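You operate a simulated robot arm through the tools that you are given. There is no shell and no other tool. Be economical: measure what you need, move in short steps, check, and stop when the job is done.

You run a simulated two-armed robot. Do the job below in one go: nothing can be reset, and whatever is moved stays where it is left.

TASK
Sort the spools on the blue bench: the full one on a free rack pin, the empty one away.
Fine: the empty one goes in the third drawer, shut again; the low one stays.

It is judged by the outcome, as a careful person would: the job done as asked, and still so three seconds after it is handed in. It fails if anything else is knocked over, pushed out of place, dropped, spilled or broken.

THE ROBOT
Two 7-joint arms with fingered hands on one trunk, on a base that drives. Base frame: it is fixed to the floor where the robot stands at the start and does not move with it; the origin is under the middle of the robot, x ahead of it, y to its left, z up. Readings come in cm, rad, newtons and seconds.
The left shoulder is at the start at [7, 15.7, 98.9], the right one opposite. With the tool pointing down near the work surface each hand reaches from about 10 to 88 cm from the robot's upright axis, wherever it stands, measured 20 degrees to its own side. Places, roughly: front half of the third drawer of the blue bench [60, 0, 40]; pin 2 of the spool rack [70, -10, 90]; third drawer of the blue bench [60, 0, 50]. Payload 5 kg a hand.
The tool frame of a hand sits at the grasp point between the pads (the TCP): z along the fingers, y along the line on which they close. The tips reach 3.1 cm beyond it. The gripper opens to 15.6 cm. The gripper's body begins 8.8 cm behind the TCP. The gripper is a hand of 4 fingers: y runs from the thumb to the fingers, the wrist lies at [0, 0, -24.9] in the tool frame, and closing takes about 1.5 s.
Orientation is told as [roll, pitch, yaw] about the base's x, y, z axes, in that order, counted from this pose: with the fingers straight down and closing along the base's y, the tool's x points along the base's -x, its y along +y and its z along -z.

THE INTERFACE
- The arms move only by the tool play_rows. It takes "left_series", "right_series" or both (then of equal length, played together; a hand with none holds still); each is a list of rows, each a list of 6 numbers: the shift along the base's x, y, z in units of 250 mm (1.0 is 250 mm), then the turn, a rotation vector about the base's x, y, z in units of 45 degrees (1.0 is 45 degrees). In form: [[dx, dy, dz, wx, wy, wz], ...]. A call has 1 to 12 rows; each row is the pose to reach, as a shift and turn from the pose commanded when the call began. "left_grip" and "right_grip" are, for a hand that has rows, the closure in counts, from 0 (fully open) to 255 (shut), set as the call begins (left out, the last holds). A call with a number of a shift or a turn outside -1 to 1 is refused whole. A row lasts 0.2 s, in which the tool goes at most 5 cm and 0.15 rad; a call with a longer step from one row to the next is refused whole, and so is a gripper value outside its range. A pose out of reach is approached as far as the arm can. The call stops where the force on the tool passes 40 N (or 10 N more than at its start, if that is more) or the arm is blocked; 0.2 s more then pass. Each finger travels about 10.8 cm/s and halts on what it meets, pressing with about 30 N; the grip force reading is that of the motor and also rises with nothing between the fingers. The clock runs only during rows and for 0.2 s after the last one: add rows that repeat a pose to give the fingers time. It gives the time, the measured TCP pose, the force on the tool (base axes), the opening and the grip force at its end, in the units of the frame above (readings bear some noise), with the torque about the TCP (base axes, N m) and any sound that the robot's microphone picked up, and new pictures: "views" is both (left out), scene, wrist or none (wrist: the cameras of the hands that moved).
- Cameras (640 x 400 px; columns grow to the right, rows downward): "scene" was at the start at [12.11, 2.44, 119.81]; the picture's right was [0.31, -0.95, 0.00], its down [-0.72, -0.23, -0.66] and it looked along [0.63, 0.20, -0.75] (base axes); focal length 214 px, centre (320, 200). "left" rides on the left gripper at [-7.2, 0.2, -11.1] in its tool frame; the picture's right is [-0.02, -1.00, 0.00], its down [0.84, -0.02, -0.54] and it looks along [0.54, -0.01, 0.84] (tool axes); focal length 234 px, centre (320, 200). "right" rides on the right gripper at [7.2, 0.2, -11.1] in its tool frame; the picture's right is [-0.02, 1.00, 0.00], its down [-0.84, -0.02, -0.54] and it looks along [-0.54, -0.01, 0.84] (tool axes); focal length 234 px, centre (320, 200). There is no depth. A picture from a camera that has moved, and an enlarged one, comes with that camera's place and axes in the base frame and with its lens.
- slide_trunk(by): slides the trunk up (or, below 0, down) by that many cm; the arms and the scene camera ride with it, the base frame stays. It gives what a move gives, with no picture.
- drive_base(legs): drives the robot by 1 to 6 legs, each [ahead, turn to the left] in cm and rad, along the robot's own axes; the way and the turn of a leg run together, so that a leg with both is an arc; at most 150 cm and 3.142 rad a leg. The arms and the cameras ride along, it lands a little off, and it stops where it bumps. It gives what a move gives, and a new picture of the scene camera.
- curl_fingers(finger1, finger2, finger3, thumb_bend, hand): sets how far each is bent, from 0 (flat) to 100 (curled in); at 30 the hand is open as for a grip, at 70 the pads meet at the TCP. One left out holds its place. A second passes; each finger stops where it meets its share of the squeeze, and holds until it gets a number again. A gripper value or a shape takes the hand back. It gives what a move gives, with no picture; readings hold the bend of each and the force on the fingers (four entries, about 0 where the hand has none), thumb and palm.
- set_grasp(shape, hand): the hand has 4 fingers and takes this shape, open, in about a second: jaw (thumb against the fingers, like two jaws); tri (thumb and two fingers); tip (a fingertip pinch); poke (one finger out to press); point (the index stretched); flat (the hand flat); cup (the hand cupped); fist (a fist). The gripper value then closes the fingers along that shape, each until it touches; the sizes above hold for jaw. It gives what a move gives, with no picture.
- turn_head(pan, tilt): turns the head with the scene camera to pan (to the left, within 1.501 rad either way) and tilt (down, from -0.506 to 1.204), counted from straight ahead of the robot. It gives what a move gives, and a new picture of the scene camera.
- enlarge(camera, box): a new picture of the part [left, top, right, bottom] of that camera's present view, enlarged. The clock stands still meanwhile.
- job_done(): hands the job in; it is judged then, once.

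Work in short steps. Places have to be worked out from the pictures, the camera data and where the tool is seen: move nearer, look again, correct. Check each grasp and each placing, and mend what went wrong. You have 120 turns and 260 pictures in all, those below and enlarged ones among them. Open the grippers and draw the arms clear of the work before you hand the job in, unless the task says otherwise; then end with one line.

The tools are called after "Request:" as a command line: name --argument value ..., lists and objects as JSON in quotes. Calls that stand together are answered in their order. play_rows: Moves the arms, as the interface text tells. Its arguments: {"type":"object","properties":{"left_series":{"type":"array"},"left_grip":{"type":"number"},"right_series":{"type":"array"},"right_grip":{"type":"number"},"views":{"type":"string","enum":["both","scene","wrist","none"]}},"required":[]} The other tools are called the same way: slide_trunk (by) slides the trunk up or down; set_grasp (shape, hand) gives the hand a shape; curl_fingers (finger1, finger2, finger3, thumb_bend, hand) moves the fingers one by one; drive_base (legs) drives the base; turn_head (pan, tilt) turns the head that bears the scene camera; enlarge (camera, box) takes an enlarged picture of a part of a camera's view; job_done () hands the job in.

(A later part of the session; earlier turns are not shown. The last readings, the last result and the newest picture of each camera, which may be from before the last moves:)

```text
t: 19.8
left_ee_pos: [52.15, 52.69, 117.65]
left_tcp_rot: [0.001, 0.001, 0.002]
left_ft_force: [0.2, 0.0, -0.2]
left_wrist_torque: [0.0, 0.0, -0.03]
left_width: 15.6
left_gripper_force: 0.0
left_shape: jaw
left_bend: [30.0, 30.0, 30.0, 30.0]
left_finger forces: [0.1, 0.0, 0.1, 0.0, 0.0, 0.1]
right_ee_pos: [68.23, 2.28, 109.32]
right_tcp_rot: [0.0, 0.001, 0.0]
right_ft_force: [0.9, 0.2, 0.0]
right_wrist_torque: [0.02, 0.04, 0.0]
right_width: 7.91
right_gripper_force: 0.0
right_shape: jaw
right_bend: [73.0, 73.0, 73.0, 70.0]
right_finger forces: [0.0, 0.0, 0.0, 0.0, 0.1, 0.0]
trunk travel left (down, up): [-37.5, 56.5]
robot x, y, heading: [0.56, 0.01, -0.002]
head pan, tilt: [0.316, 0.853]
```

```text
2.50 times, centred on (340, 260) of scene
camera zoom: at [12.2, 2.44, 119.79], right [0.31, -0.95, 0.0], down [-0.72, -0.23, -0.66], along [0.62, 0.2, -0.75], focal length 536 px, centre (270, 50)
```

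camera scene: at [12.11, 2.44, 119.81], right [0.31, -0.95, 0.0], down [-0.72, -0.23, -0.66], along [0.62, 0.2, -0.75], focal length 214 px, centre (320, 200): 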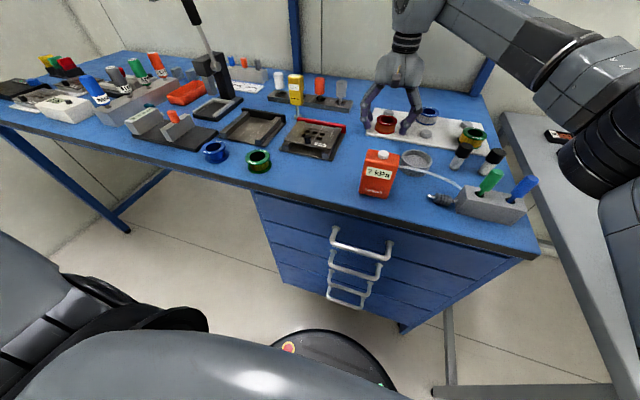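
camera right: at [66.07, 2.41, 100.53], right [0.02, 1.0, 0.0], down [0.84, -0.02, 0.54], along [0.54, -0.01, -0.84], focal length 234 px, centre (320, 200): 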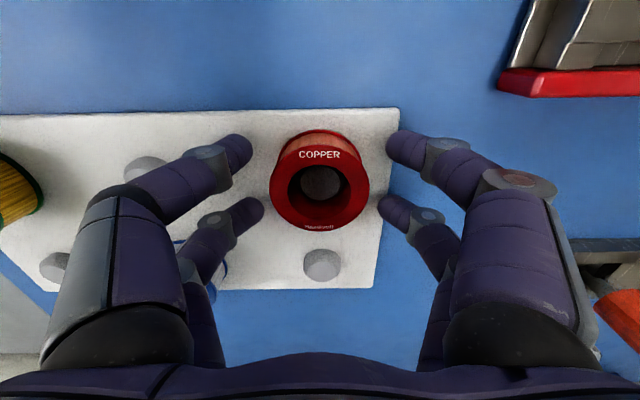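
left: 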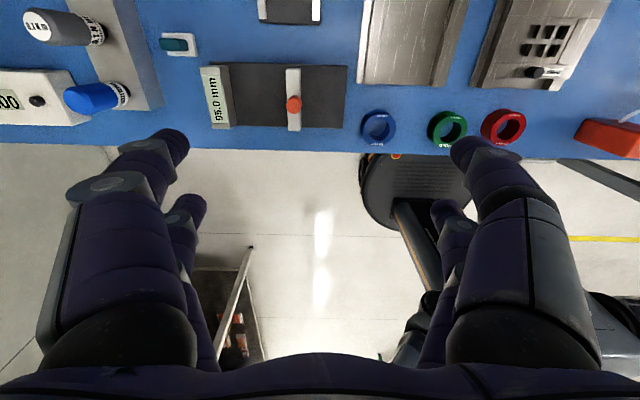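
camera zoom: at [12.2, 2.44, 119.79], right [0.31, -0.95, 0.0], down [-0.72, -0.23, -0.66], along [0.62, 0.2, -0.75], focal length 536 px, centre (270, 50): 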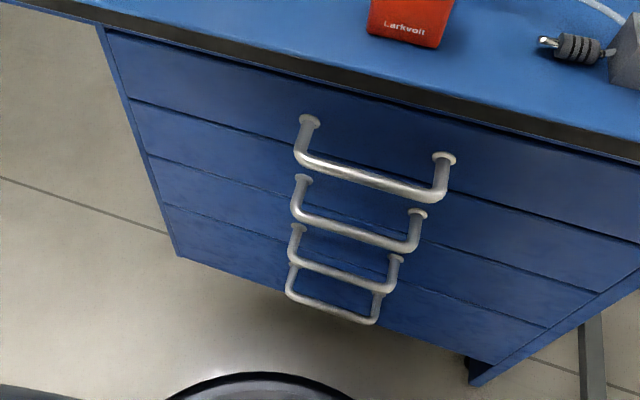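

The copper spool sits flat on its pin. Next, the left hand fetches the empty blue one at (47.7, 42.1). I turn the hand by −90° so it closes along x, where there is more room, and move above the spool; the right hand moves back out of the way.

Request:
play_rows --left_series '[[-0.03, -0.07, 0, 0, 0, -0.166], [-0.06, -0.14, 0, 0, 0, -0.333], [-0.09, -0.21, 0, 0, 0, -0.5], [-0.12, -0.28, 0, 0, 0, -0.666], [-0.15, -0.35, 0, 0, 0, -0.833], [-0.173, -0.42, 0, 0, 0, -1]]' --right_series '[[-0.05, -0.1, 0.05, 0, 0, 0], [-0.1, -0.2, 0.1, 0, 0, 0], [-0.15, -0.3, 0.15, 0, 0, 0], [-0.25, -0.4, 0.2, 0, 0, 0], [-0.35, -0.5, 0.25, 0, 0, 0], [-0.45, -0.6, 0.3, 0, 0, 0]]' --left_grip 125 --views "none"

Request:
play_rows --left_series '[[0, 0, -0.06, 0, 0, -0.166], [0, 0, -0.12, 0, 0, -0.333], [0, 0, -0.2, 0, 0, -0.5], [0, 0, -0.28, 0, 0, -0.666], [0, 0, -0.36, 0, 0, -0.833], [0, 0, -0.44, 0, 0, -1], [0, 0, -0.52, 0, 0, -1], [0, 0, -0.6, 0, 0, -1], [0, 0, -0.6, 0, 0, -1]]'

Request:
enlarge --camera "left" --box '[200, 80, 440, 240]'

```text
t: 21.2
left_ee_pos: [47.5, 42.06, 118.16]
left_tcp_rot: [0.003, -0.001, -0.787]
left_ft_force: [-1.0, -0.9, -0.7]
left_wrist_torque: [0.02, -0.01, 0.0]
left_width: 8.02
left_gripper_force: 0.0
left_shape: jaw
left_bend: [73.0, 73.0, 73.0, 70.0]
left_finger forces: [0.1, 0.1, 0.2, 0.1, 0.1, 0.0]
right_ee_pos: [56.96, -13.01, 116.88]
right_tcp_rot: [0.0, -0.003, 0.0]
right_ft_force: [0.3, 0.2, 0.0]
right_wrist_torque: [0.01, -0.05, 0.0]
right_width: 7.91
right_gripper_force: 0.0
right_shape: jaw
right_bend: [73.0, 73.0, 73.0, 70.0]
right_finger forces: [0.1, 0.1, 0.0, 0.1, 0.0, 0.0]
trunk travel left (down, up): [-37.5, 56.5]
robot x, y, heading: [-0.01, -0.1, -0.0]
head pan, tilt: [0.316, 0.853]
```

```text
t: 23.2
left_ee_pos: [47.74, 42.36, 102.78]
left_tcp_rot: [-0.001, 0.001, -1.57]
left_ft_force: [-0.7, -0.8, 0.2]
left_wrist_torque: [0.04, -0.02, -0.01]
left_width: 8.03
left_gripper_force: 0.0
left_shape: jaw
left_bend: [73.0, 73.0, 73.0, 70.0]
left_finger forces: [0.0, 0.0, 0.0, 0.0, 0.1, 0.1]
right_ee_pos: [57.13, -12.76, 116.83]
right_tcp_rot: [0.0, 0.0, -0.001]
right_ft_force: [0.2, -0.4, -0.4]
right_wrist_torque: [0.04, 0.0, 0.01]
right_width: 7.92
right_gripper_force: 0.0
right_shape: jaw
right_bend: [73.0, 73.0, 73.0, 70.0]
right_finger forces: [0.0, 0.0, 0.0, 0.1, 0.1, 0.0]
trunk travel left (down, up): [-37.5, 56.5]
robot x, y, heading: [0.14, 0.06, -0.002]
head pan, tilt: [0.316, 0.853]
camera scene: at [12.09, 2.4, 119.81], right [0.31, -0.95, 0.0], down [-0.72, -0.23, -0.66], along [0.63, 0.2, -0.75], focal length 214 px, centre (320, 200)
camera left: at [47.83, 34.91, 113.82], right [-1.0, -0.02, 0.0], down [-0.02, 0.84, 0.54], along [-0.01, 0.54, -0.84], focal length 234 px, centre (320, 200)
```

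scene: 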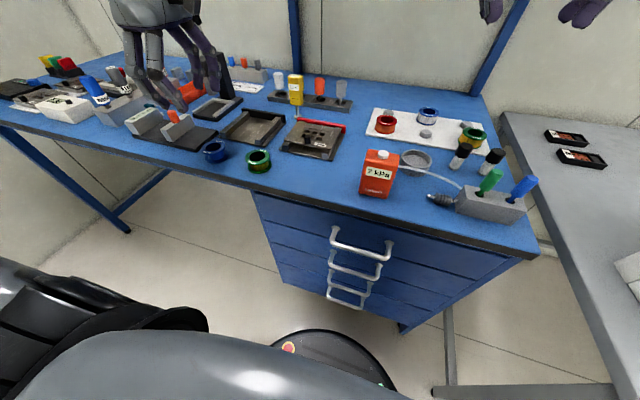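
left: 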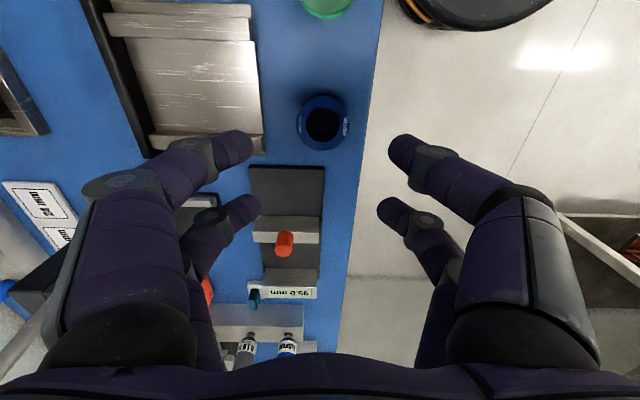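

```text
2.50 times, centred on (320, 160) of left
camera zoom: at [47.83, 34.91, 113.82], right [-1.0, -0.02, 0.0], down [-0.02, 0.84, 0.54], along [-0.01, 0.54, -0.84], focal length 585 px, centre (320, 300)
```

zoom: 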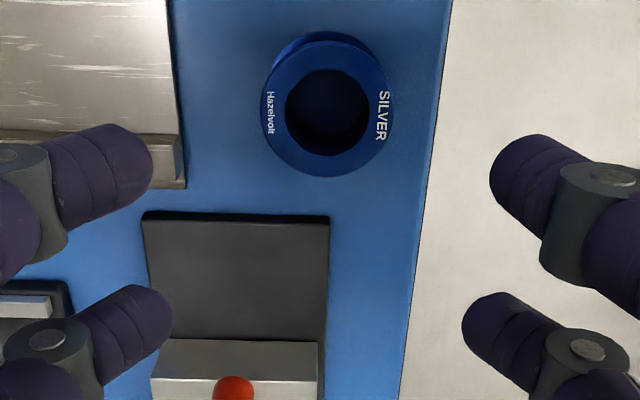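

Blue is centred at (47.4, 41.7) with enough clearance for the fingers. I descend on it.

Request:
play_rows --left_series '[[-0.012, -0.016, -0.1, 0, 0, 0], [-0.012, -0.016, -0.2, 0, 0, 0], [-0.012, -0.016, -0.3, 0, 0, 0], [-0.012, -0.016, -0.4, 0, 0, 0], [-0.012, -0.016, -0.47, 0, 0, 0], [-0.012, -0.016, -0.52, 0, 0, 0], [-0.012, -0.016, -0.556, 0, 0, 0], [-0.012, -0.016, -0.556, 0, 0, 0]]'

```text
t: 25.0
left_ee_pos: [47.3, 41.65, 88.89]
left_tcp_rot: [0.002, 0.0, -1.57]
left_ft_force: [0.5, -0.3, -0.3]
left_wrist_torque: [0.01, 0.04, 0.02]
left_width: 8.01
left_gripper_force: 0.1
left_shape: jaw
left_bend: [73.0, 73.0, 73.0, 70.0]
left_finger forces: [0.0, 0.1, 0.0, 0.0, 0.0, 0.1]
right_ee_pos: [57.21, -12.67, 116.87]
right_tcp_rot: [0.0, 0.001, 0.0]
right_ft_force: [0.0, -0.7, -0.3]
right_wrist_torque: [0.02, 0.02, -0.03]
right_width: 7.92
right_gripper_force: 0.1
right_shape: jaw
right_bend: [73.0, 73.0, 73.0, 70.0]
right_finger forces: [0.1, 0.0, 0.1, 0.0, 0.0, 0.0]
trunk travel left (down, up): [-37.5, 56.5]
robot x, y, heading: [-0.08, -0.17, -0.003]
head pan, tilt: [0.316, 0.853]
camera scene: at [12.1, 2.42, 119.81], right [0.31, -0.95, 0.0], down [-0.72, -0.23, -0.66], along [0.63, 0.2, -0.75], focal length 214 px, centre (320, 200)
camera left: at [47.53, 34.35, 99.92], right [-1.0, -0.02, 0.0], down [-0.02, 0.84, 0.54], along [-0.01, 0.54, -0.84], focal length 234 px, centre (320, 200)
```

scene: 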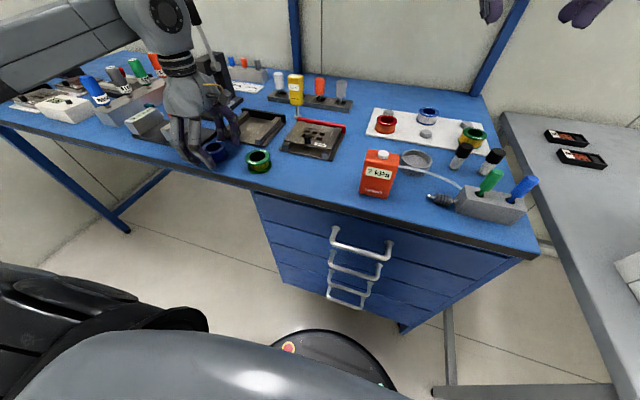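
left: 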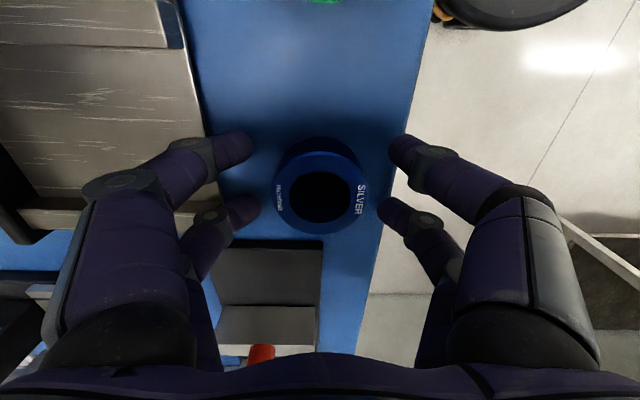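

The blue spool sits centred between the fingers. I close on it and lift gently.

Request:
play_rows --left_series '[[0, 0, 0, 0, 0, 0], [0, 0, 0, 0, 0, 0], [0, 0, 0, 0, 0, 0], [0, 0, 0, 0, 0, 0], [0, 0, 0, 0, 0, 0], [0, 0, 0, 0, 0, 0]]' --left_grip 220 --views "none"

Request:
play_rows --left_series '[[0, 0, 0.06, 0, 0, 0], [0, 0, 0.16, 0, 0, 0], [0, 0, 0.3, 0, 0, 0], [0, 0, 0.44, 0, 0, 0], [0, 0, 0.58, 0, 0, 0], [0, 0, 0.72, 0, 0, 0], [0, 0, 0.86, 0, 0, 0]]'

```text
t: 26.4
left_ee_pos: [47.35, 41.73, 88.89]
left_tcp_rot: [0.0, -0.001, -1.57]
left_ft_force: [-0.1, -0.8, -0.1]
left_wrist_torque: [-0.03, -0.01, -0.02]
left_width: 3.24
left_gripper_force: 30.0
left_shape: jaw
left_bend: [73.0, 73.0, 73.0, 70.0]
left_finger forces: [24.3, 30.1, 28.9, 0.0, 21.6, 0.1]
right_ee_pos: [57.24, -12.75, 116.87]
right_tcp_rot: [0.0, -0.001, 0.0]
right_ft_force: [-0.8, -0.2, 0.3]
right_wrist_torque: [-0.01, -0.04, 0.01]
right_width: 7.92
right_gripper_force: 0.0
right_shape: jaw
right_bend: [73.0, 73.0, 73.0, 70.0]
right_finger forces: [0.0, 0.1, 0.0, 0.0, 0.0, 0.0]
trunk travel left (down, up): [-37.5, 56.5]
robot x, y, heading: [-0.03, 0.22, 0.003]
head pan, tilt: [0.316, 0.853]
```

```text
t: 28.0
left_ee_pos: [47.56, 41.62, 110.35]
left_tcp_rot: [-0.001, -0.001, -1.571]
left_ft_force: [-0.1, 0.5, -0.4]
left_wrist_torque: [-0.02, -0.02, 0.01]
left_width: 3.21
left_gripper_force: 30.5
left_shape: jaw
left_bend: [73.0, 73.0, 73.0, 70.0]
left_finger forces: [24.0, 30.2, 29.5, 0.0, 21.8, 0.0]
right_ee_pos: [57.17, -12.83, 117.05]
right_tcp_rot: [0.001, 0.001, -0.001]
right_ft_force: [-0.3, 0.3, 1.3]
right_wrist_torque: [0.01, -0.01, 0.03]
right_width: 7.88
right_gripper_force: 0.0
right_shape: jaw
right_bend: [73.0, 73.0, 73.0, 70.0]
right_finger forces: [0.0, 0.0, 0.0, 0.1, 0.1, 0.1]
trunk travel left (down, up): [-37.5, 56.5]
robot x, y, heading: [0.15, -0.09, -0.003]
head pan, tilt: [0.316, 0.853]
camera scene: at [12.07, 2.34, 119.81], right [0.31, -0.95, 0.0], down [-0.72, -0.23, -0.66], along [0.63, 0.21, -0.75], focal length 214 px, centre (320, 200)
camera left: at [47.65, 34.35, 121.45], right [-1.0, -0.02, 0.0], down [-0.02, 0.84, 0.55], along [-0.01, 0.55, -0.84], focal length 234 px, centre (320, 200)
```

scene: 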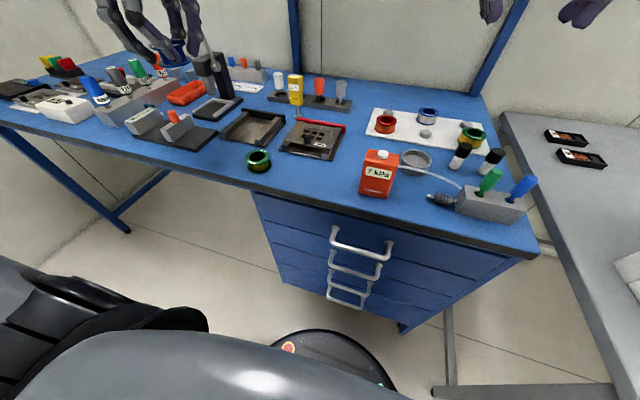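
left: 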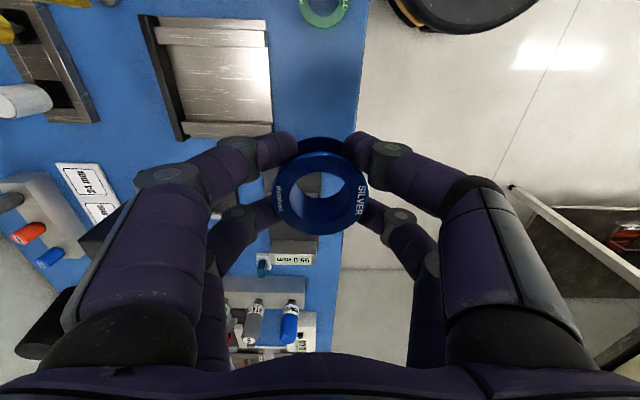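

The empty spool is in hand. Before backing up, I look to both sides and behind.

Request:
turn_head --pan 1.5 --tilt 0.5

Request:
turn_head --pan -1.5 --tilt 0.5

```text
t: 29.4
left_ee_pos: [47.6, 41.92, 110.27]
left_tcp_rot: [0.001, 0.002, -1.57]
left_ft_force: [-0.2, 0.6, -0.9]
left_wrist_torque: [0.02, 0.04, -0.02]
left_width: 3.22
left_gripper_force: 30.2
left_shape: jaw
left_bend: [73.0, 73.0, 73.0, 70.0]
left_finger forces: [24.1, 30.2, 29.5, 0.0, 21.9, 0.1]
right_ee_pos: [57.05, -12.7, 116.82]
right_tcp_rot: [0.002, 0.001, -0.001]
right_ft_force: [0.6, 0.4, 0.4]
right_wrist_torque: [0.0, 0.01, -0.01]
right_width: 7.89
right_gripper_force: 0.0
right_shape: jaw
right_bend: [73.0, 73.0, 73.0, 70.0]
right_finger forces: [0.0, 0.0, 0.1, 0.0, 0.0, 0.0]
trunk travel left (down, up): [-37.5, 56.5]
robot x, y, heading: [-0.05, 0.14, 0.002]
head pan, tilt: [1.499, 0.499]
camera scene: at [5.35, 9.07, 122.83], right [1.0, -0.07, 0.0], down [-0.03, -0.48, -0.88], along [0.06, 0.88, -0.48], focal length 214 px, centre (320, 200)
```

scene: 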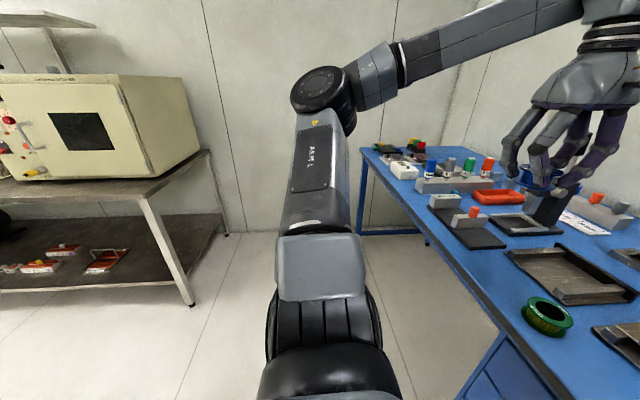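

```text
t: 32.0
left_ee_pos: [47.58, 41.9, 110.31]
left_tcp_rot: [0.0, -0.001, -1.57]
left_ft_force: [0.1, -0.3, -0.2]
left_wrist_torque: [-0.02, 0.0, 0.02]
left_width: 3.2
left_gripper_force: 29.7
left_shape: jaw
left_bend: [73.0, 73.0, 73.0, 70.0]
left_finger forces: [24.2, 30.2, 29.6, 0.0, 22.0, 0.1]
right_ee_pos: [57.17, -12.76, 116.95]
right_tcp_rot: [-0.001, 0.001, 0.0]
right_ft_force: [0.2, 0.6, 0.4]
right_wrist_torque: [0.02, 0.01, 0.01]
right_width: 7.9
right_gripper_force: 0.1
right_shape: jaw
right_bend: [73.0, 73.0, 73.0, 70.0]
right_finger forces: [0.1, 0.0, 0.0, 0.0, 0.0, 0.0]
trunk travel left (down, up): [-37.5, 56.5]
robot x, y, heading: [-0.19, -0.02, -0.003]
head pan, tilt: [-1.499, 0.499]
camera scene: at [5.35, -9.07, 122.83], right [-1.0, -0.07, 0.0], down [-0.03, 0.48, -0.88], along [0.06, -0.88, -0.48], focal length 214 px, centre (320, 200)
```

scene: 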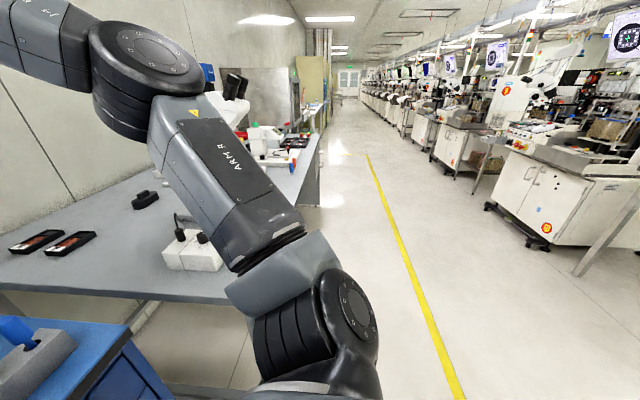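

There is free floor behind. I drive back 40 cm with both hands high, then look ahead at the drawers.

Request:
drive_base --legs '[[-40, 0]]'

Request:
turn_head --pan 0.0 --tilt 0.85

```text
t: 34.5
left_ee_pos: [7.04, 42.01, 110.32]
left_tcp_rot: [0.0, -0.001, -1.563]
left_ft_force: [0.1, 0.0, -0.1]
left_wrist_torque: [0.01, 0.0, 0.0]
left_width: 3.2
left_gripper_force: 29.4
left_shape: jaw
left_bend: [73.0, 73.0, 73.0, 70.0]
left_finger forces: [24.3, 30.3, 29.4, 0.0, 21.8, 0.0]
right_ee_pos: [17.0, -12.41, 116.89]
right_tcp_rot: [-0.001, 0.0, 0.008]
right_ft_force: [-0.2, 0.3, -0.3]
right_wrist_torque: [-0.02, -0.03, -0.01]
right_width: 7.88
right_gripper_force: 0.0
right_shape: jaw
right_bend: [73.0, 73.0, 73.0, 70.0]
right_finger forces: [0.0, 0.1, 0.0, 0.0, 0.1, 0.0]
trunk travel left (down, up): [-37.5, 56.5]
robot x, y, heading: [-39.88, -0.05, 0.008]
head pan, tilt: [-1.499, 0.499]
camera scene: at [-34.74, -9.18, 122.83], right [-1.0, -0.08, 0.0], down [-0.04, 0.48, -0.88], along [0.07, -0.88, -0.48], focal length 214 px, centre (320, 200)
```

scene: 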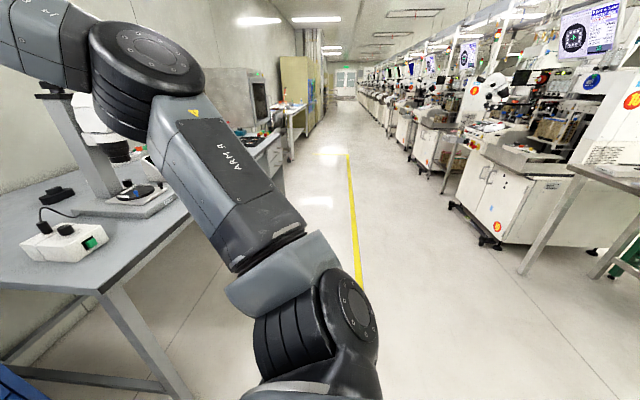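

```text
t: 36.1
left_ee_pos: [7.07, 42.02, 110.32]
left_tcp_rot: [-0.001, -0.002, -1.562]
left_ft_force: [0.3, 0.4, -0.7]
left_wrist_torque: [0.0, -0.02, 0.0]
left_width: 3.25
left_gripper_force: 29.7
left_shape: jaw
left_bend: [73.0, 73.0, 73.0, 70.0]
left_finger forces: [24.2, 30.3, 29.5, 0.1, 21.9, 0.0]
right_ee_pos: [17.17, -12.48, 116.9]
right_tcp_rot: [0.001, 0.0, 0.009]
right_ft_force: [-0.6, -0.7, 0.2]
right_wrist_torque: [0.01, 0.02, -0.01]
right_width: 7.91
right_gripper_force: 0.0
right_shape: jaw
right_bend: [73.0, 73.0, 73.0, 70.0]
right_finger forces: [0.1, 0.0, 0.0, 0.0, 0.1, 0.0]
trunk travel left (down, up): [-37.5, 56.5]
robot x, y, heading: [-40.0, -0.09, 0.013]
head pan, tilt: [0.0, 0.85]
camera scene: at [-27.59, -0.05, 119.83], right [0.01, -1.0, 0.0], down [-0.75, -0.01, -0.66], along [0.66, 0.0, -0.75], focal length 214 px, centre (320, 200)
```

scene: 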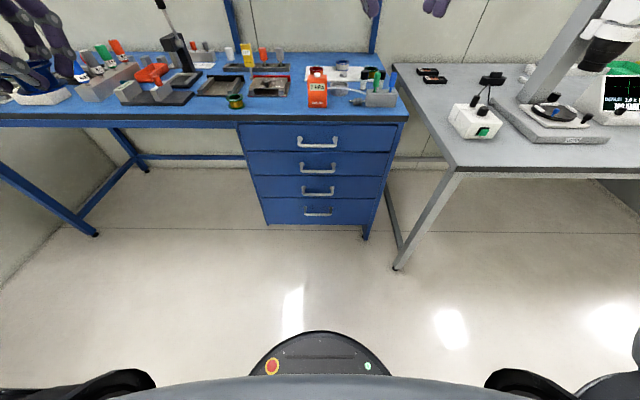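

The four drawers are clear; the third from the top is the one wanted. I enlarge them to locate its handle.

Request:
enlarge --camera "scene" --box '[240, 110, 400, 230]'

```text
3.33 times, centred on (320, 170) of scene
camera zoom: at [-27.59, -0.05, 119.83], right [0.01, -1.0, 0.0], down [-0.75, -0.01, -0.66], along [0.66, 0.0, -0.75], focal length 715 px, centre (320, 300)
```

zoom: 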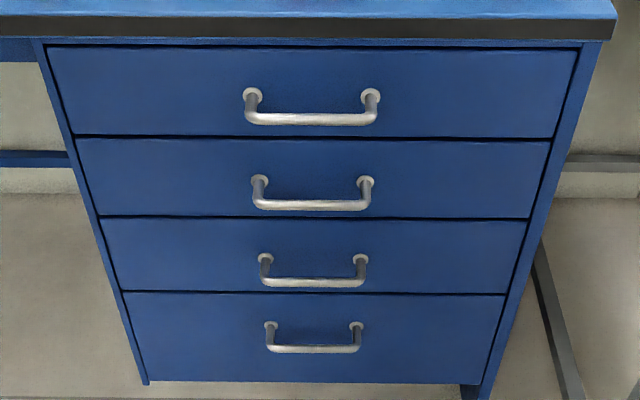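

I put the drawer front at x≈40.7 and the third handle's bar at about (36.5, 0.9, 50.7). I turn the right hand so the fingers point ahead and close vertically.

Request:
play_rows --right_series '[[0, 0, 0, -0.096, -0.096, 0.096], [0, 0, 0, -0.192, -0.192, 0.192], [0, 0, 0, -0.288, -0.288, 0.288], [0, 0, 0, -0.385, -0.385, 0.385], [0, 0, 0, -0.481, -0.481, 0.481], [0, 0, 0, -0.577, -0.577, 0.577], [0, 0, 0, -0.673, -0.673, 0.673], [0, 0, 0, -0.77, -0.77, 0.77]]' --views "none"

Request:
play_rows --right_series '[[0, 0, 0, -0.096, -0.096, 0.096], [0, 0, 0, -0.192, -0.192, 0.192], [0, 0, 0, -0.288, -0.288, 0.288], [0, 0, 0, -0.385, -0.385, 0.385], [0, 0, 0, -0.481, -0.481, 0.481], [0, 0, 0, -0.577, -0.577, 0.577], [0, 0, 0, -0.673, -0.673, 0.673], [0, 0, 0, -0.77, -0.77, 0.77], [0, 0, 0, -0.77, -0.77, 0.77]]'

```text
t: 37.9
left_ee_pos: [7.01, 42.1, 110.25]
left_tcp_rot: [0.0, 0.0, -1.562]
left_ft_force: [0.7, -0.4, -0.7]
left_wrist_torque: [-0.01, -0.03, -0.01]
left_width: 3.21
left_gripper_force: 30.0
left_shape: jaw
left_bend: [73.0, 73.0, 73.0, 70.0]
left_finger forces: [24.3, 30.4, 29.6, 0.0, 21.9, 0.1]
right_ee_pos: [16.99, -12.53, 116.86]
right_tcp_rot: [-0.788, -0.335, 0.792]
right_ft_force: [0.7, 0.3, -0.2]
right_wrist_torque: [0.0, -0.01, -0.03]
right_width: 7.89
right_gripper_force: 0.0
right_shape: jaw
right_bend: [73.0, 73.0, 73.0, 70.0]
right_finger forces: [0.0, 0.0, 0.0, 0.0, 0.1, 0.1]
trunk travel left (down, up): [-37.5, 56.5]
robot x, y, heading: [-40.5, -0.3, 0.008]
head pan, tilt: [0.0, 0.85]
```

```text
t: 39.9
left_ee_pos: [6.99, 42.05, 110.28]
left_tcp_rot: [-0.001, 0.0, -1.561]
left_ft_force: [0.2, 0.7, 0.0]
left_wrist_torque: [0.0, -0.02, -0.01]
left_width: 3.21
left_gripper_force: 29.7
left_shape: jaw
left_bend: [73.0, 73.0, 73.0, 70.0]
left_finger forces: [24.4, 30.3, 29.6, 0.0, 22.0, 0.1]
right_ee_pos: [17.13, -12.4, 116.88]
right_tcp_rot: [-1.572, 0.01, 1.574]
right_ft_force: [0.3, -0.5, 0.0]
right_wrist_torque: [0.0, 0.0, -0.02]
right_width: 7.91
right_gripper_force: 0.0
right_shape: jaw
right_bend: [73.0, 73.0, 73.0, 70.0]
right_finger forces: [0.0, 0.1, 0.0, 0.1, 0.0, 0.0]
trunk travel left (down, up): [-37.5, 56.5]
robot x, y, heading: [-39.77, 0.06, 0.009]
head pan, tilt: [0.0, 0.85]
camera scene: at [-27.59, 0.02, 119.83], right [0.01, -1.0, 0.0], down [-0.75, -0.01, -0.66], along [0.66, 0.0, -0.75], focal length 214 px, centre (320, 200)
camera right: at [6.04, -19.53, 116.81], right [0.0, 0.01, -1.0], down [-0.55, 0.84, 0.01], along [0.84, 0.55, 0.01], focal length 234 px, centre (320, 200)
```

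scene: 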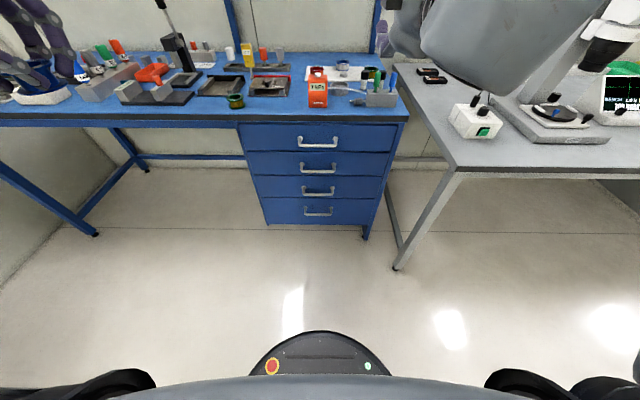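
right: 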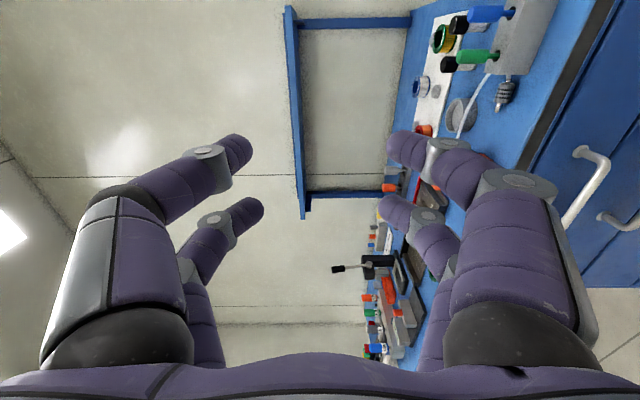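

The orientation is reached. I lower the trunk part of the way and check the clearance of both arms to the benches.

Request:
slide_trunk --by -15

Request:
turn_head --pan -0.6 --tilt 0.5

```text
t: 41.6
left_ee_pos: [7.03, 42.1, 95.39]
left_tcp_rot: [0.0, 0.0, -1.56]
left_ft_force: [-0.8, -0.6, 0.0]
left_wrist_torque: [-0.01, 0.01, -0.01]
left_width: 3.22
left_gripper_force: 29.6
left_shape: jaw
left_bend: [73.0, 73.0, 73.0, 70.0]
left_finger forces: [24.4, 30.4, 29.6, 0.0, 22.0, 0.0]
right_ee_pos: [17.19, -12.59, 101.89]
right_tcp_rot: [-1.572, 0.01, 1.571]
right_ft_force: [-0.3, -0.4, 0.2]
right_wrist_torque: [0.02, 0.01, 0.04]
right_width: 7.89
right_gripper_force: 0.2
right_shape: jaw
right_bend: [73.0, 73.0, 73.0, 70.0]
right_finger forces: [0.0, 0.0, 0.0, 0.0, 0.0, 0.1]
trunk travel left (down, up): [-22.5, 71.5]
robot x, y, heading: [-40.02, -0.15, 0.007]
head pan, tilt: [0.0, 0.85]
```

```text
t: 42.6
left_ee_pos: [7.05, 41.97, 95.28]
left_tcp_rot: [0.001, 0.001, -1.563]
left_ft_force: [0.6, 1.0, 0.2]
left_wrist_torque: [0.01, 0.04, -0.03]
left_width: 3.23
left_gripper_force: 29.9
left_shape: jaw
left_bend: [73.0, 73.0, 73.0, 70.0]
left_finger forces: [24.4, 30.3, 29.6, 0.0, 21.9, 0.1]
right_ee_pos: [17.17, -12.5, 101.8]
right_tcp_rot: [-1.571, 0.008, 1.572]
right_ft_force: [-0.3, -1.4, 0.9]
right_wrist_torque: [0.03, -0.03, -0.03]
right_width: 7.9
right_gripper_force: 0.1
right_shape: jaw
right_bend: [73.0, 73.0, 73.0, 70.0]
right_finger forces: [0.0, 0.1, 0.1, 0.0, 0.0, 0.0]
trunk travel left (down, up): [-22.5, 71.5]
robot x, y, heading: [-40.01, -0.22, 0.008]
head pan, tilt: [-0.6, 0.499]
camera scene: at [-27.86, -5.19, 107.83], right [-0.56, -0.83, 0.0], down [-0.4, 0.27, -0.88], along [0.73, -0.49, -0.48], focal length 214 px, centre (320, 200)
```

scene: 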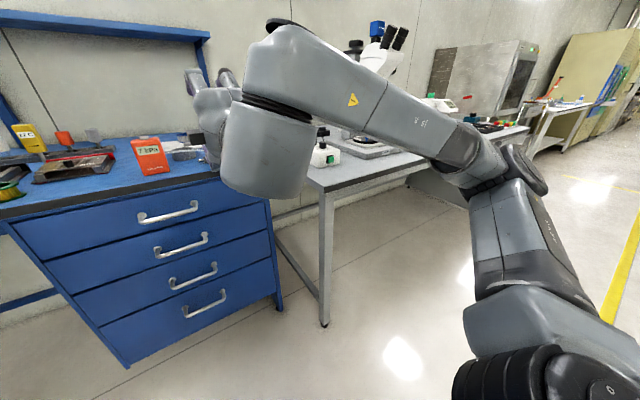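

Clear of the grey bench. I lower another 20 cm.

Request:
slide_trunk --by -20

Request:
turn_head --pan 0.0 --tilt 0.55

```text
t: 44.8
left_ee_pos: [7.07, 42.21, 75.34]
left_tcp_rot: [0.0, 0.001, -1.562]
left_ft_force: [0.0, 0.2, -0.5]
left_wrist_torque: [0.02, 0.04, 0.01]
left_width: 3.23
left_gripper_force: 30.1
left_shape: jaw
left_bend: [73.0, 73.0, 73.0, 70.0]
left_finger forces: [24.4, 30.4, 29.7, 0.0, 22.0, 0.0]
right_ee_pos: [17.12, -12.39, 81.87]
right_tcp_rot: [-1.571, 0.01, 1.571]
right_ft_force: [-0.3, -0.4, 0.2]
right_wrist_torque: [-0.01, 0.0, -0.02]
right_width: 7.87
right_gripper_force: 0.1
right_shape: jaw
right_bend: [73.0, 73.0, 73.0, 70.0]
right_finger forces: [0.0, 0.1, 0.1, 0.0, 0.1, 0.0]
trunk travel left (down, up): [-2.5, 91.5]
robot x, y, heading: [-40.15, -0.16, 0.012]
head pan, tilt: [-0.6, 0.499]
```

```text
t: 45.8
left_ee_pos: [7.21, 42.01, 75.28]
left_tcp_rot: [0.001, 0.001, -1.561]
left_ft_force: [1.1, 0.7, -0.6]
left_wrist_torque: [0.02, 0.02, 0.0]
left_width: 3.22
left_gripper_force: 29.9
left_shape: jaw
left_bend: [73.0, 73.0, 73.0, 70.0]
left_finger forces: [24.4, 30.3, 29.6, 0.0, 22.0, 0.0]
right_ee_pos: [17.07, -12.42, 81.81]
right_tcp_rot: [-1.572, 0.009, 1.571]
right_ft_force: [-0.3, 0.2, 0.1]
right_wrist_torque: [0.01, 0.0, 0.06]
right_width: 7.9
right_gripper_force: 0.1
right_shape: jaw
right_bend: [73.0, 73.0, 73.0, 70.0]
right_finger forces: [0.1, 0.1, 0.0, 0.0, 0.1, 0.0]
trunk travel left (down, up): [-2.5, 91.5]
robot x, y, heading: [-39.82, -0.3, 0.009]
head pan, tilt: [0.0, 0.55]
camera scene: at [-26.44, -0.05, 87.37], right [0.01, -1.0, 0.0], down [-0.52, 0.0, -0.85], along [0.85, 0.01, -0.52], focal length 214 px, centre (320, 200)
```

scene: 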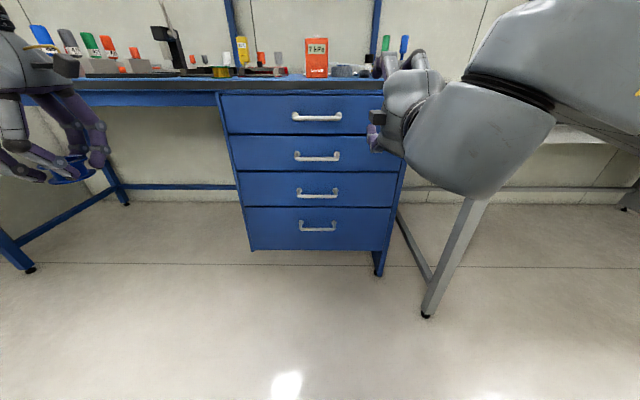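

This view puts the handle mounts at z≈50.5, which matches. I move the right hand down in front of the third handle.

Request:
play_rows --right_series '[[0, 0.08, -0.13, 0, 0, 0], [0, 0.16, -0.27, 0, 0, 0], [0, 0.25, -0.4, 0, 0, 0], [0, 0.34, -0.54, 0, 0, 0], [0, 0.43, -0.67, 0, 0, 0], [0, 0.534, -0.8, 0, 0, 0]]' --views "none"

Request:
play_rows --right_series '[[0.04, 0, -0.12, 0, 0, 0], [0.1, 0, -0.24, 0, 0, 0], [0.16, 0, -0.36, 0, 0, 0], [0.24, 0, -0.446, 0, 0, 0], [0.34, 0, -0.446, 0, 0, 0], [0.34, 0, -0.446, 0, 0, 0]]'

```text
t: 47.2
left_ee_pos: [7.14, 42.06, 75.37]
left_tcp_rot: [0.001, -0.001, -1.563]
left_ft_force: [-1.0, 0.0, -0.9]
left_wrist_torque: [-0.03, 0.04, -0.03]
left_width: 3.23
left_gripper_force: 29.8
left_shape: jaw
left_bend: [73.0, 73.0, 73.0, 70.0]
left_finger forces: [24.5, 30.5, 29.7, 0.1, 22.1, 0.1]
right_ee_pos: [17.21, 0.91, 61.72]
right_tcp_rot: [-1.572, 0.008, 1.573]
right_ft_force: [-1.2, -0.7, 0.8]
right_wrist_torque: [-0.03, -0.01, 0.01]
right_width: 7.89
right_gripper_force: 0.1
right_shape: jaw
right_bend: [73.0, 73.0, 73.0, 70.0]
right_finger forces: [0.1, 0.1, 0.0, 0.1, 0.0, 0.1]
trunk travel left (down, up): [-2.5, 91.5]
robot x, y, heading: [-40.08, -0.42, 0.006]
head pan, tilt: [0.0, 0.55]
```

```text
t: 48.6
left_ee_pos: [7.11, 41.98, 75.23]
left_tcp_rot: [-0.001, 0.0, -1.564]
left_ft_force: [-0.8, 0.3, -0.1]
left_wrist_torque: [0.02, -0.03, -0.01]
left_width: 3.21
left_gripper_force: 30.4
left_shape: jaw
left_bend: [73.0, 73.0, 73.0, 70.0]
left_finger forces: [24.6, 30.3, 29.7, 0.0, 22.0, 0.1]
right_ee_pos: [25.7, 0.73, 50.72]
right_tcp_rot: [-1.57, 0.008, 1.57]
right_ft_force: [0.8, -0.6, 0.8]
right_wrist_torque: [0.02, 0.03, -0.01]
right_width: 7.94
right_gripper_force: 0.0
right_shape: jaw
right_bend: [73.0, 73.0, 73.0, 70.0]
right_finger forces: [0.1, 0.0, 0.1, 0.1, 0.1, 0.0]
trunk travel left (down, up): [-2.5, 91.5]
robot x, y, heading: [-40.29, -0.31, 0.005]
head pan, tilt: [0.0, 0.55]
camera scene: at [-26.44, -0.04, 87.37], right [0.01, -1.0, 0.0], down [-0.52, 0.0, -0.85], along [0.85, 0.01, -0.52], focal length 214 px, centre (320, 200)
camera right: at [14.56, -6.48, 50.68], right [0.0, 0.02, -1.0], down [-0.54, 0.84, 0.01], along [0.84, 0.54, 0.01], focal length 234 px, centre (320, 200)
```

scene: 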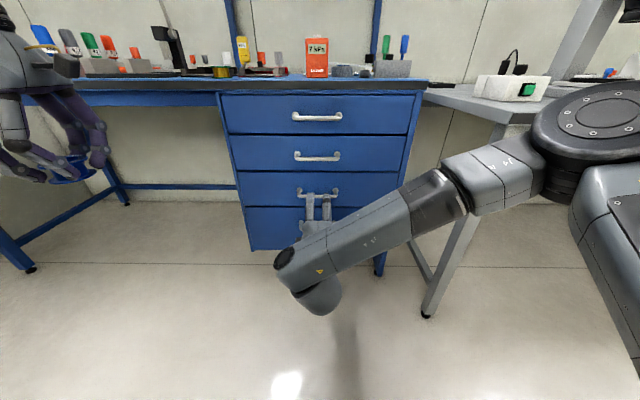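
right: 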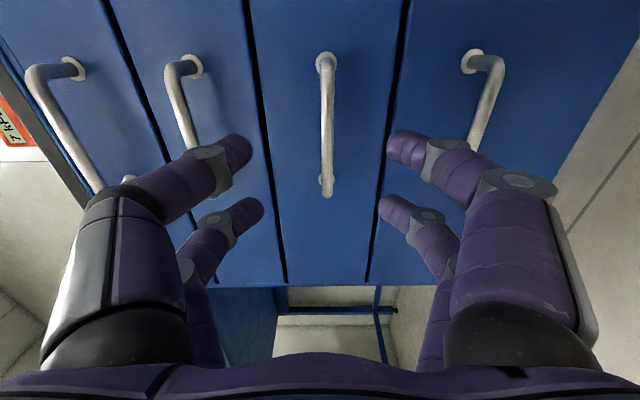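

The bar lies almost centred between the fingers, about 0.4 cm low. I correct that and advance until the fingers straddle it.

Request:
play_rows --right_series '[[0.06, 0.01, -0.018, 0, 0, 0], [0.16, 0.016, -0.018, 0, 0, 0], [0.26, 0.016, -0.018, 0, 0, 0], [0.34, 0.016, -0.018, 0, 0, 0], [0.4, 0.016, -0.018, 0, 0, 0], [0.4, 0.016, -0.018, 0, 0, 0]]'

```text
t: 50.0
left_ee_pos: [7.16, 42.05, 75.36]
left_tcp_rot: [0.001, 0.0, -1.564]
left_ft_force: [-0.4, 0.1, -0.9]
left_wrist_torque: [0.01, 0.0, 0.01]
left_width: 3.19
left_gripper_force: 29.8
left_shape: jaw
left_bend: [73.0, 73.0, 73.0, 70.0]
left_finger forces: [24.6, 30.4, 29.7, 0.0, 22.1, 0.0]
right_ee_pos: [35.68, 1.31, 50.31]
right_tcp_rot: [-1.57, 0.007, 1.569]
right_ft_force: [-0.3, 0.0, -0.9]
right_wrist_torque: [-0.02, -0.01, -0.04]
right_width: 7.93
right_gripper_force: 0.1
right_shape: jaw
right_bend: [73.0, 73.0, 73.0, 70.0]
right_finger forces: [0.0, 0.0, 0.1, 0.0, 0.0, 0.1]
trunk travel left (down, up): [-2.5, 91.5]
robot x, y, heading: [-40.08, 0.16, 0.01]
head pan, tilt: [0.0, 0.55]
camera scene: at [-26.43, -0.04, 87.37], right [0.01, -1.0, 0.0], down [-0.52, 0.0, -0.85], along [0.85, 0.01, -0.52], focal length 214 px, centre (320, 200)
camera right: at [24.54, -5.86, 50.23], right [0.0, 0.02, -1.0], down [-0.55, 0.84, 0.01], along [0.84, 0.55, 0.01], focal length 234 px, centre (320, 200)
```

scene: 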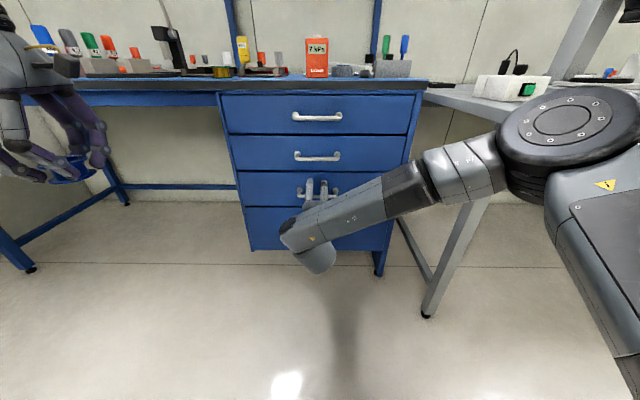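
right: 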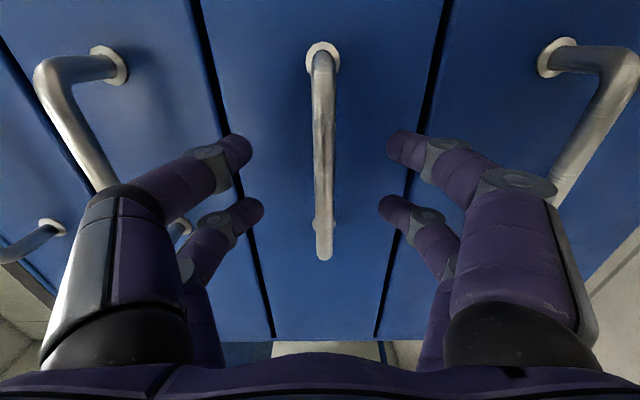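

The bar is still a little beyond the TCP, so I advance another 2 cm and close on it.

Request:
play_rows --right_series '[[0.03, 0, 0, 0, 0, 0], [0.06, 0, 0, 0, 0, 0], [0.08, 0, 0, 0, 0, 0], [0.08, 0, 0, 0, 0, 0]]' --views "none"

Request:
play_rows --right_series '[[0, 0, 0, 0, 0, 0], [0, 0, 0, 0, 0, 0], [0, 0, 0, 0, 0, 0], [0, 0, 0, 0, 0, 0], [0, 0, 0, 0, 0, 0], [0, 0, 0, 0, 0, 0], [0, 0, 0, 0, 0, 0]]' --right_grip 255 --views "wrist"

```text
t: 51.0
left_ee_pos: [7.13, 42.08, 75.36]
left_tcp_rot: [0.0, 0.0, -1.563]
left_ft_force: [-0.4, 0.3, 0.0]
left_wrist_torque: [0.0, 0.0, 0.06]
left_width: 3.21
left_gripper_force: 29.7
left_shape: jaw
left_bend: [73.0, 73.0, 73.0, 70.0]
left_finger forces: [24.6, 30.5, 29.7, 0.0, 22.0, 0.0]
right_ee_pos: [37.59, 1.27, 50.32]
right_tcp_rot: [-1.57, 0.008, 1.571]
right_ft_force: [-0.2, -0.2, 1.2]
right_wrist_torque: [-0.01, 0.05, 0.0]
right_width: 7.92
right_gripper_force: 0.0
right_shape: jaw
right_bend: [73.0, 73.0, 73.0, 70.0]
right_finger forces: [0.0, 0.1, 0.1, 0.0, 0.1, 0.1]
trunk travel left (down, up): [-2.5, 91.5]
robot x, y, heading: [-39.82, 0.13, 0.013]
head pan, tilt: [0.0, 0.55]
```

```text
t: 52.6
left_ee_pos: [7.09, 42.12, 75.25]
left_tcp_rot: [0.0, -0.001, -1.563]
left_ft_force: [1.2, 0.6, 0.0]
left_wrist_torque: [0.0, -0.04, 0.01]
left_width: 3.21
left_gripper_force: 29.8
left_shape: jaw
left_bend: [73.0, 73.0, 73.0, 70.0]
left_finger forces: [24.5, 30.5, 29.8, 0.1, 22.1, 0.1]
right_ee_pos: [37.48, 1.25, 50.21]
right_tcp_rot: [-1.57, 0.008, 1.571]
right_ft_force: [1.1, -0.9, -0.1]
right_wrist_torque: [0.01, -0.01, 0.03]
right_width: 0.0
right_gripper_force: 30.3
right_shape: jaw
right_bend: [70.0, 70.0, 70.0, 70.0]
right_finger forces: [0.0, 0.1, 0.1, 0.1, 0.0, 0.1]
trunk travel left (down, up): [-2.5, 91.5]
robot x, y, heading: [-39.84, -0.26, 0.011]
head pan, tilt: [0.0, 0.55]
camera right: at [26.48, -5.91, 50.19], right [0.0, 0.02, -1.0], down [-0.54, 0.84, 0.01], along [0.84, 0.54, 0.01], focal length 234 px, centre (320, 200)
```

right: 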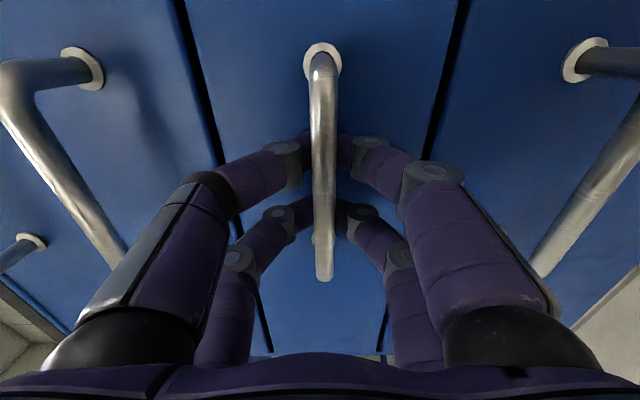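

The fingers closed completely behind the bar, so they now hook it. I pull back slowly and watch the force and the drawer.

Request:
play_rows --right_series '[[-0.03, 0, 0, 0, 0, 0], [-0.06, 0, 0, 0, 0, 0], [-0.1, 0, 0, 0, 0, 0], [-0.14, 0, 0, 0, 0, 0], [-0.18, 0, 0, 0, 0, 0], [-0.22, 0, 0, 0, 0, 0]]'

```text
t: 54.0
left_ee_pos: [7.14, 41.97, 75.42]
left_tcp_rot: [0.001, 0.0, -1.561]
left_ft_force: [-0.5, -0.4, -1.1]
left_wrist_torque: [0.02, -0.02, -0.02]
left_width: 3.21
left_gripper_force: 30.1
left_shape: jaw
left_bend: [73.0, 73.0, 73.0, 70.0]
left_finger forces: [24.5, 30.5, 29.7, 0.0, 22.2, 0.1]
right_ee_pos: [32.08, 1.29, 50.18]
right_tcp_rot: [-1.571, 0.01, 1.571]
right_ft_force: [2.0, -0.1, 1.9]
right_wrist_torque: [-0.07, -0.02, -0.01]
right_width: 0.0
right_gripper_force: 30.2
right_shape: jaw
right_bend: [70.0, 70.0, 70.0, 70.0]
right_finger forces: [0.0, 0.0, 0.1, 0.0, 0.0, 0.0]
trunk travel left (down, up): [-2.5, 91.5]
robot x, y, heading: [-39.8, -0.31, 0.011]
head pan, tilt: [0.0, 0.55]
camera scene: at [-26.44, -0.04, 87.37], right [0.01, -1.0, 0.0], down [-0.52, 0.0, -0.85], along [0.85, 0.01, -0.52], focal length 214 px, centre (320, 200)
camera right: at [21.02, -5.86, 50.16], right [0.0, 0.02, -1.0], down [-0.54, 0.84, 0.01], along [0.84, 0.54, 0.01], focal length 234 px, centre (320, 200)
```

scene: 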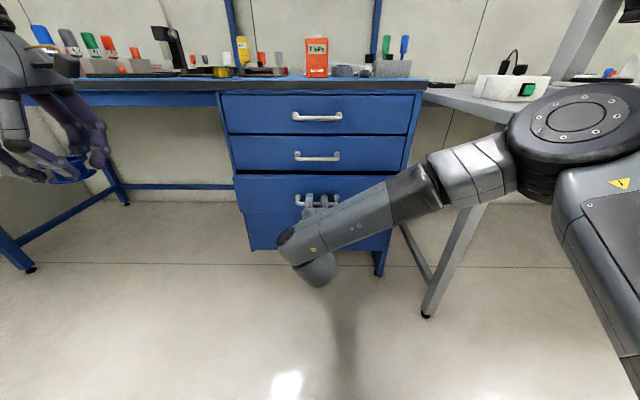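
right: 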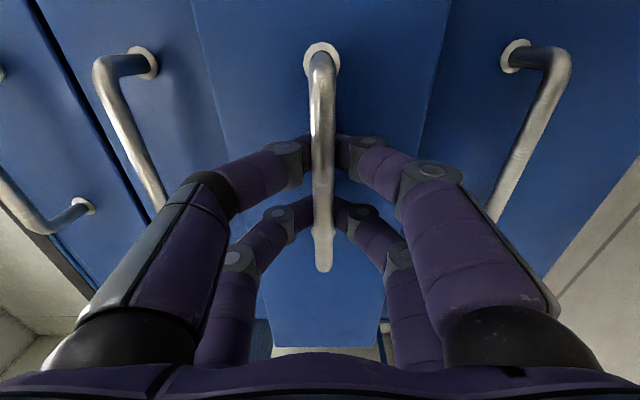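

The drawer is sliding out with little force. I pull on by 18 cm.

Request:
play_rows --right_series '[[-0.06, 0, 0, 0, 0, 0], [-0.13, 0, 0, 0, 0, 0], [-0.2, 0, 0, 0, 0, 0], [-0.27, 0, 0, 0, 0, 0], [-0.34, 0, 0, 0, 0, 0], [-0.41, 0, 0, 0, 0, 0], [-0.48, 0, 0, 0, 0, 0], [-0.55, 0, 0, 0, 0, 0], [-0.61, 0, 0, 0, 0, 0], [-0.67, 0, 0, 0, 0, 0], [-0.72, 0, 0, 0, 0, 0], [-0.72, 0, 0, 0, 0, 0]]'

Request:
turn_head --pan 0.1 --tilt 0.8

```text
t: 56.6
left_ee_pos: [7.17, 42.0, 75.33]
left_tcp_rot: [0.0, 0.0, -1.563]
left_ft_force: [0.1, -0.7, -1.4]
left_wrist_torque: [-0.02, -0.05, 0.01]
left_width: 3.17
left_gripper_force: 30.0
left_shape: jaw
left_bend: [73.0, 73.0, 73.0, 70.0]
left_finger forces: [24.7, 30.4, 29.8, 0.1, 22.1, 0.0]
right_ee_pos: [14.04, 1.4, 50.22]
right_tcp_rot: [-1.571, 0.007, 1.571]
right_ft_force: [1.7, 3.6, 0.3]
right_wrist_torque: [-0.03, 0.0, 0.07]
right_width: 0.0
right_gripper_force: 29.6
right_shape: jaw
right_bend: [70.0, 70.0, 70.0, 70.0]
right_finger forces: [0.0, 0.0, 0.1, 0.1, 0.0, 0.0]
trunk travel left (down, up): [-2.5, 91.5]
robot x, y, heading: [-40.34, -0.24, 0.002]
head pan, tilt: [0.0, 0.55]
camera scene: at [-26.44, -0.02, 87.37], right [0.01, -1.0, 0.0], down [-0.52, 0.0, -0.85], along [0.85, 0.01, -0.52], focal length 214 px, centre (320, 200)
camera right: at [2.87, -5.92, 50.19], right [0.0, 0.02, -1.0], down [-0.55, 0.84, 0.01], along [0.84, 0.54, 0.01], focal length 234 px, centre (320, 200)
```

scene: 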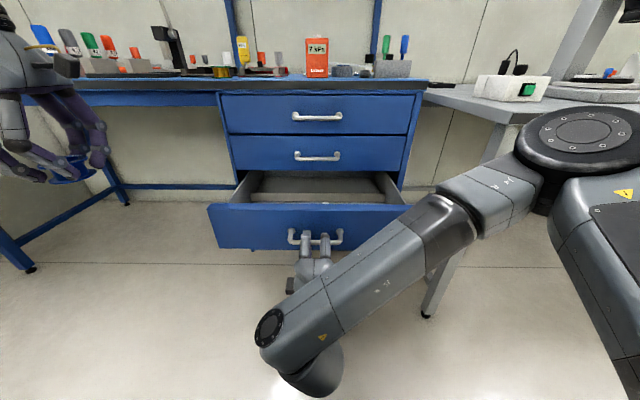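
right: 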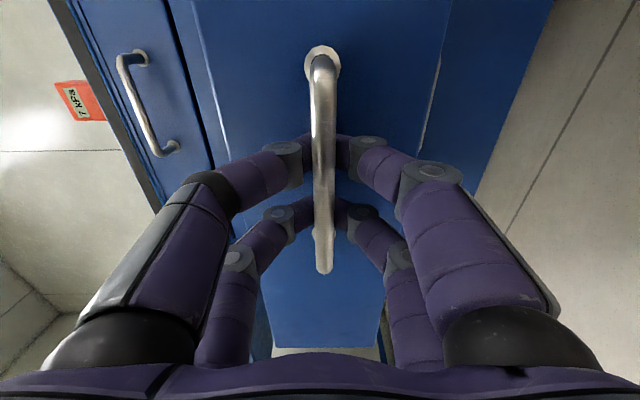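

```text
t: 57.4
left_ee_pos: [7.09, 42.06, 75.34]
left_tcp_rot: [-0.001, 0.0, -1.562]
left_ft_force: [0.1, -0.5, -0.1]
left_wrist_torque: [0.03, 0.02, 0.0]
left_width: 3.19
left_gripper_force: 30.3
left_shape: jaw
left_bend: [73.0, 73.0, 73.0, 70.0]
left_finger forces: [24.7, 30.5, 29.8, 0.0, 22.1, 0.1]
right_ee_pos: [13.96, 1.16, 50.32]
right_tcp_rot: [-1.572, 0.008, 1.57]
right_ft_force: [1.3, 1.8, 0.3]
right_wrist_torque: [0.0, 0.0, 0.04]
right_width: 0.02
right_gripper_force: 30.1
right_shape: jaw
right_bend: [70.0, 70.0, 70.0, 70.0]
right_finger forces: [0.0, 0.0, 0.1, 0.0, 0.0, 0.0]
trunk travel left (down, up): [-2.5, 91.5]
robot x, y, heading: [-39.9, -0.03, 0.007]
head pan, tilt: [0.099, 0.799]
camera scene: at [-27.4, 0.77, 85.24], right [0.11, -0.99, 0.0], down [-0.71, -0.08, -0.7], along [0.69, 0.07, -0.72], focal length 214 px, centre (320, 200)
```

scene: 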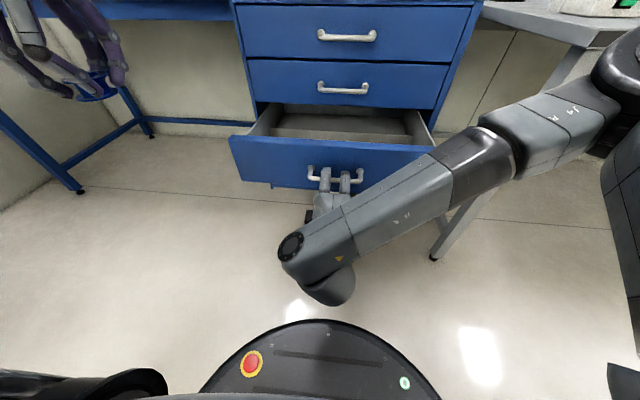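

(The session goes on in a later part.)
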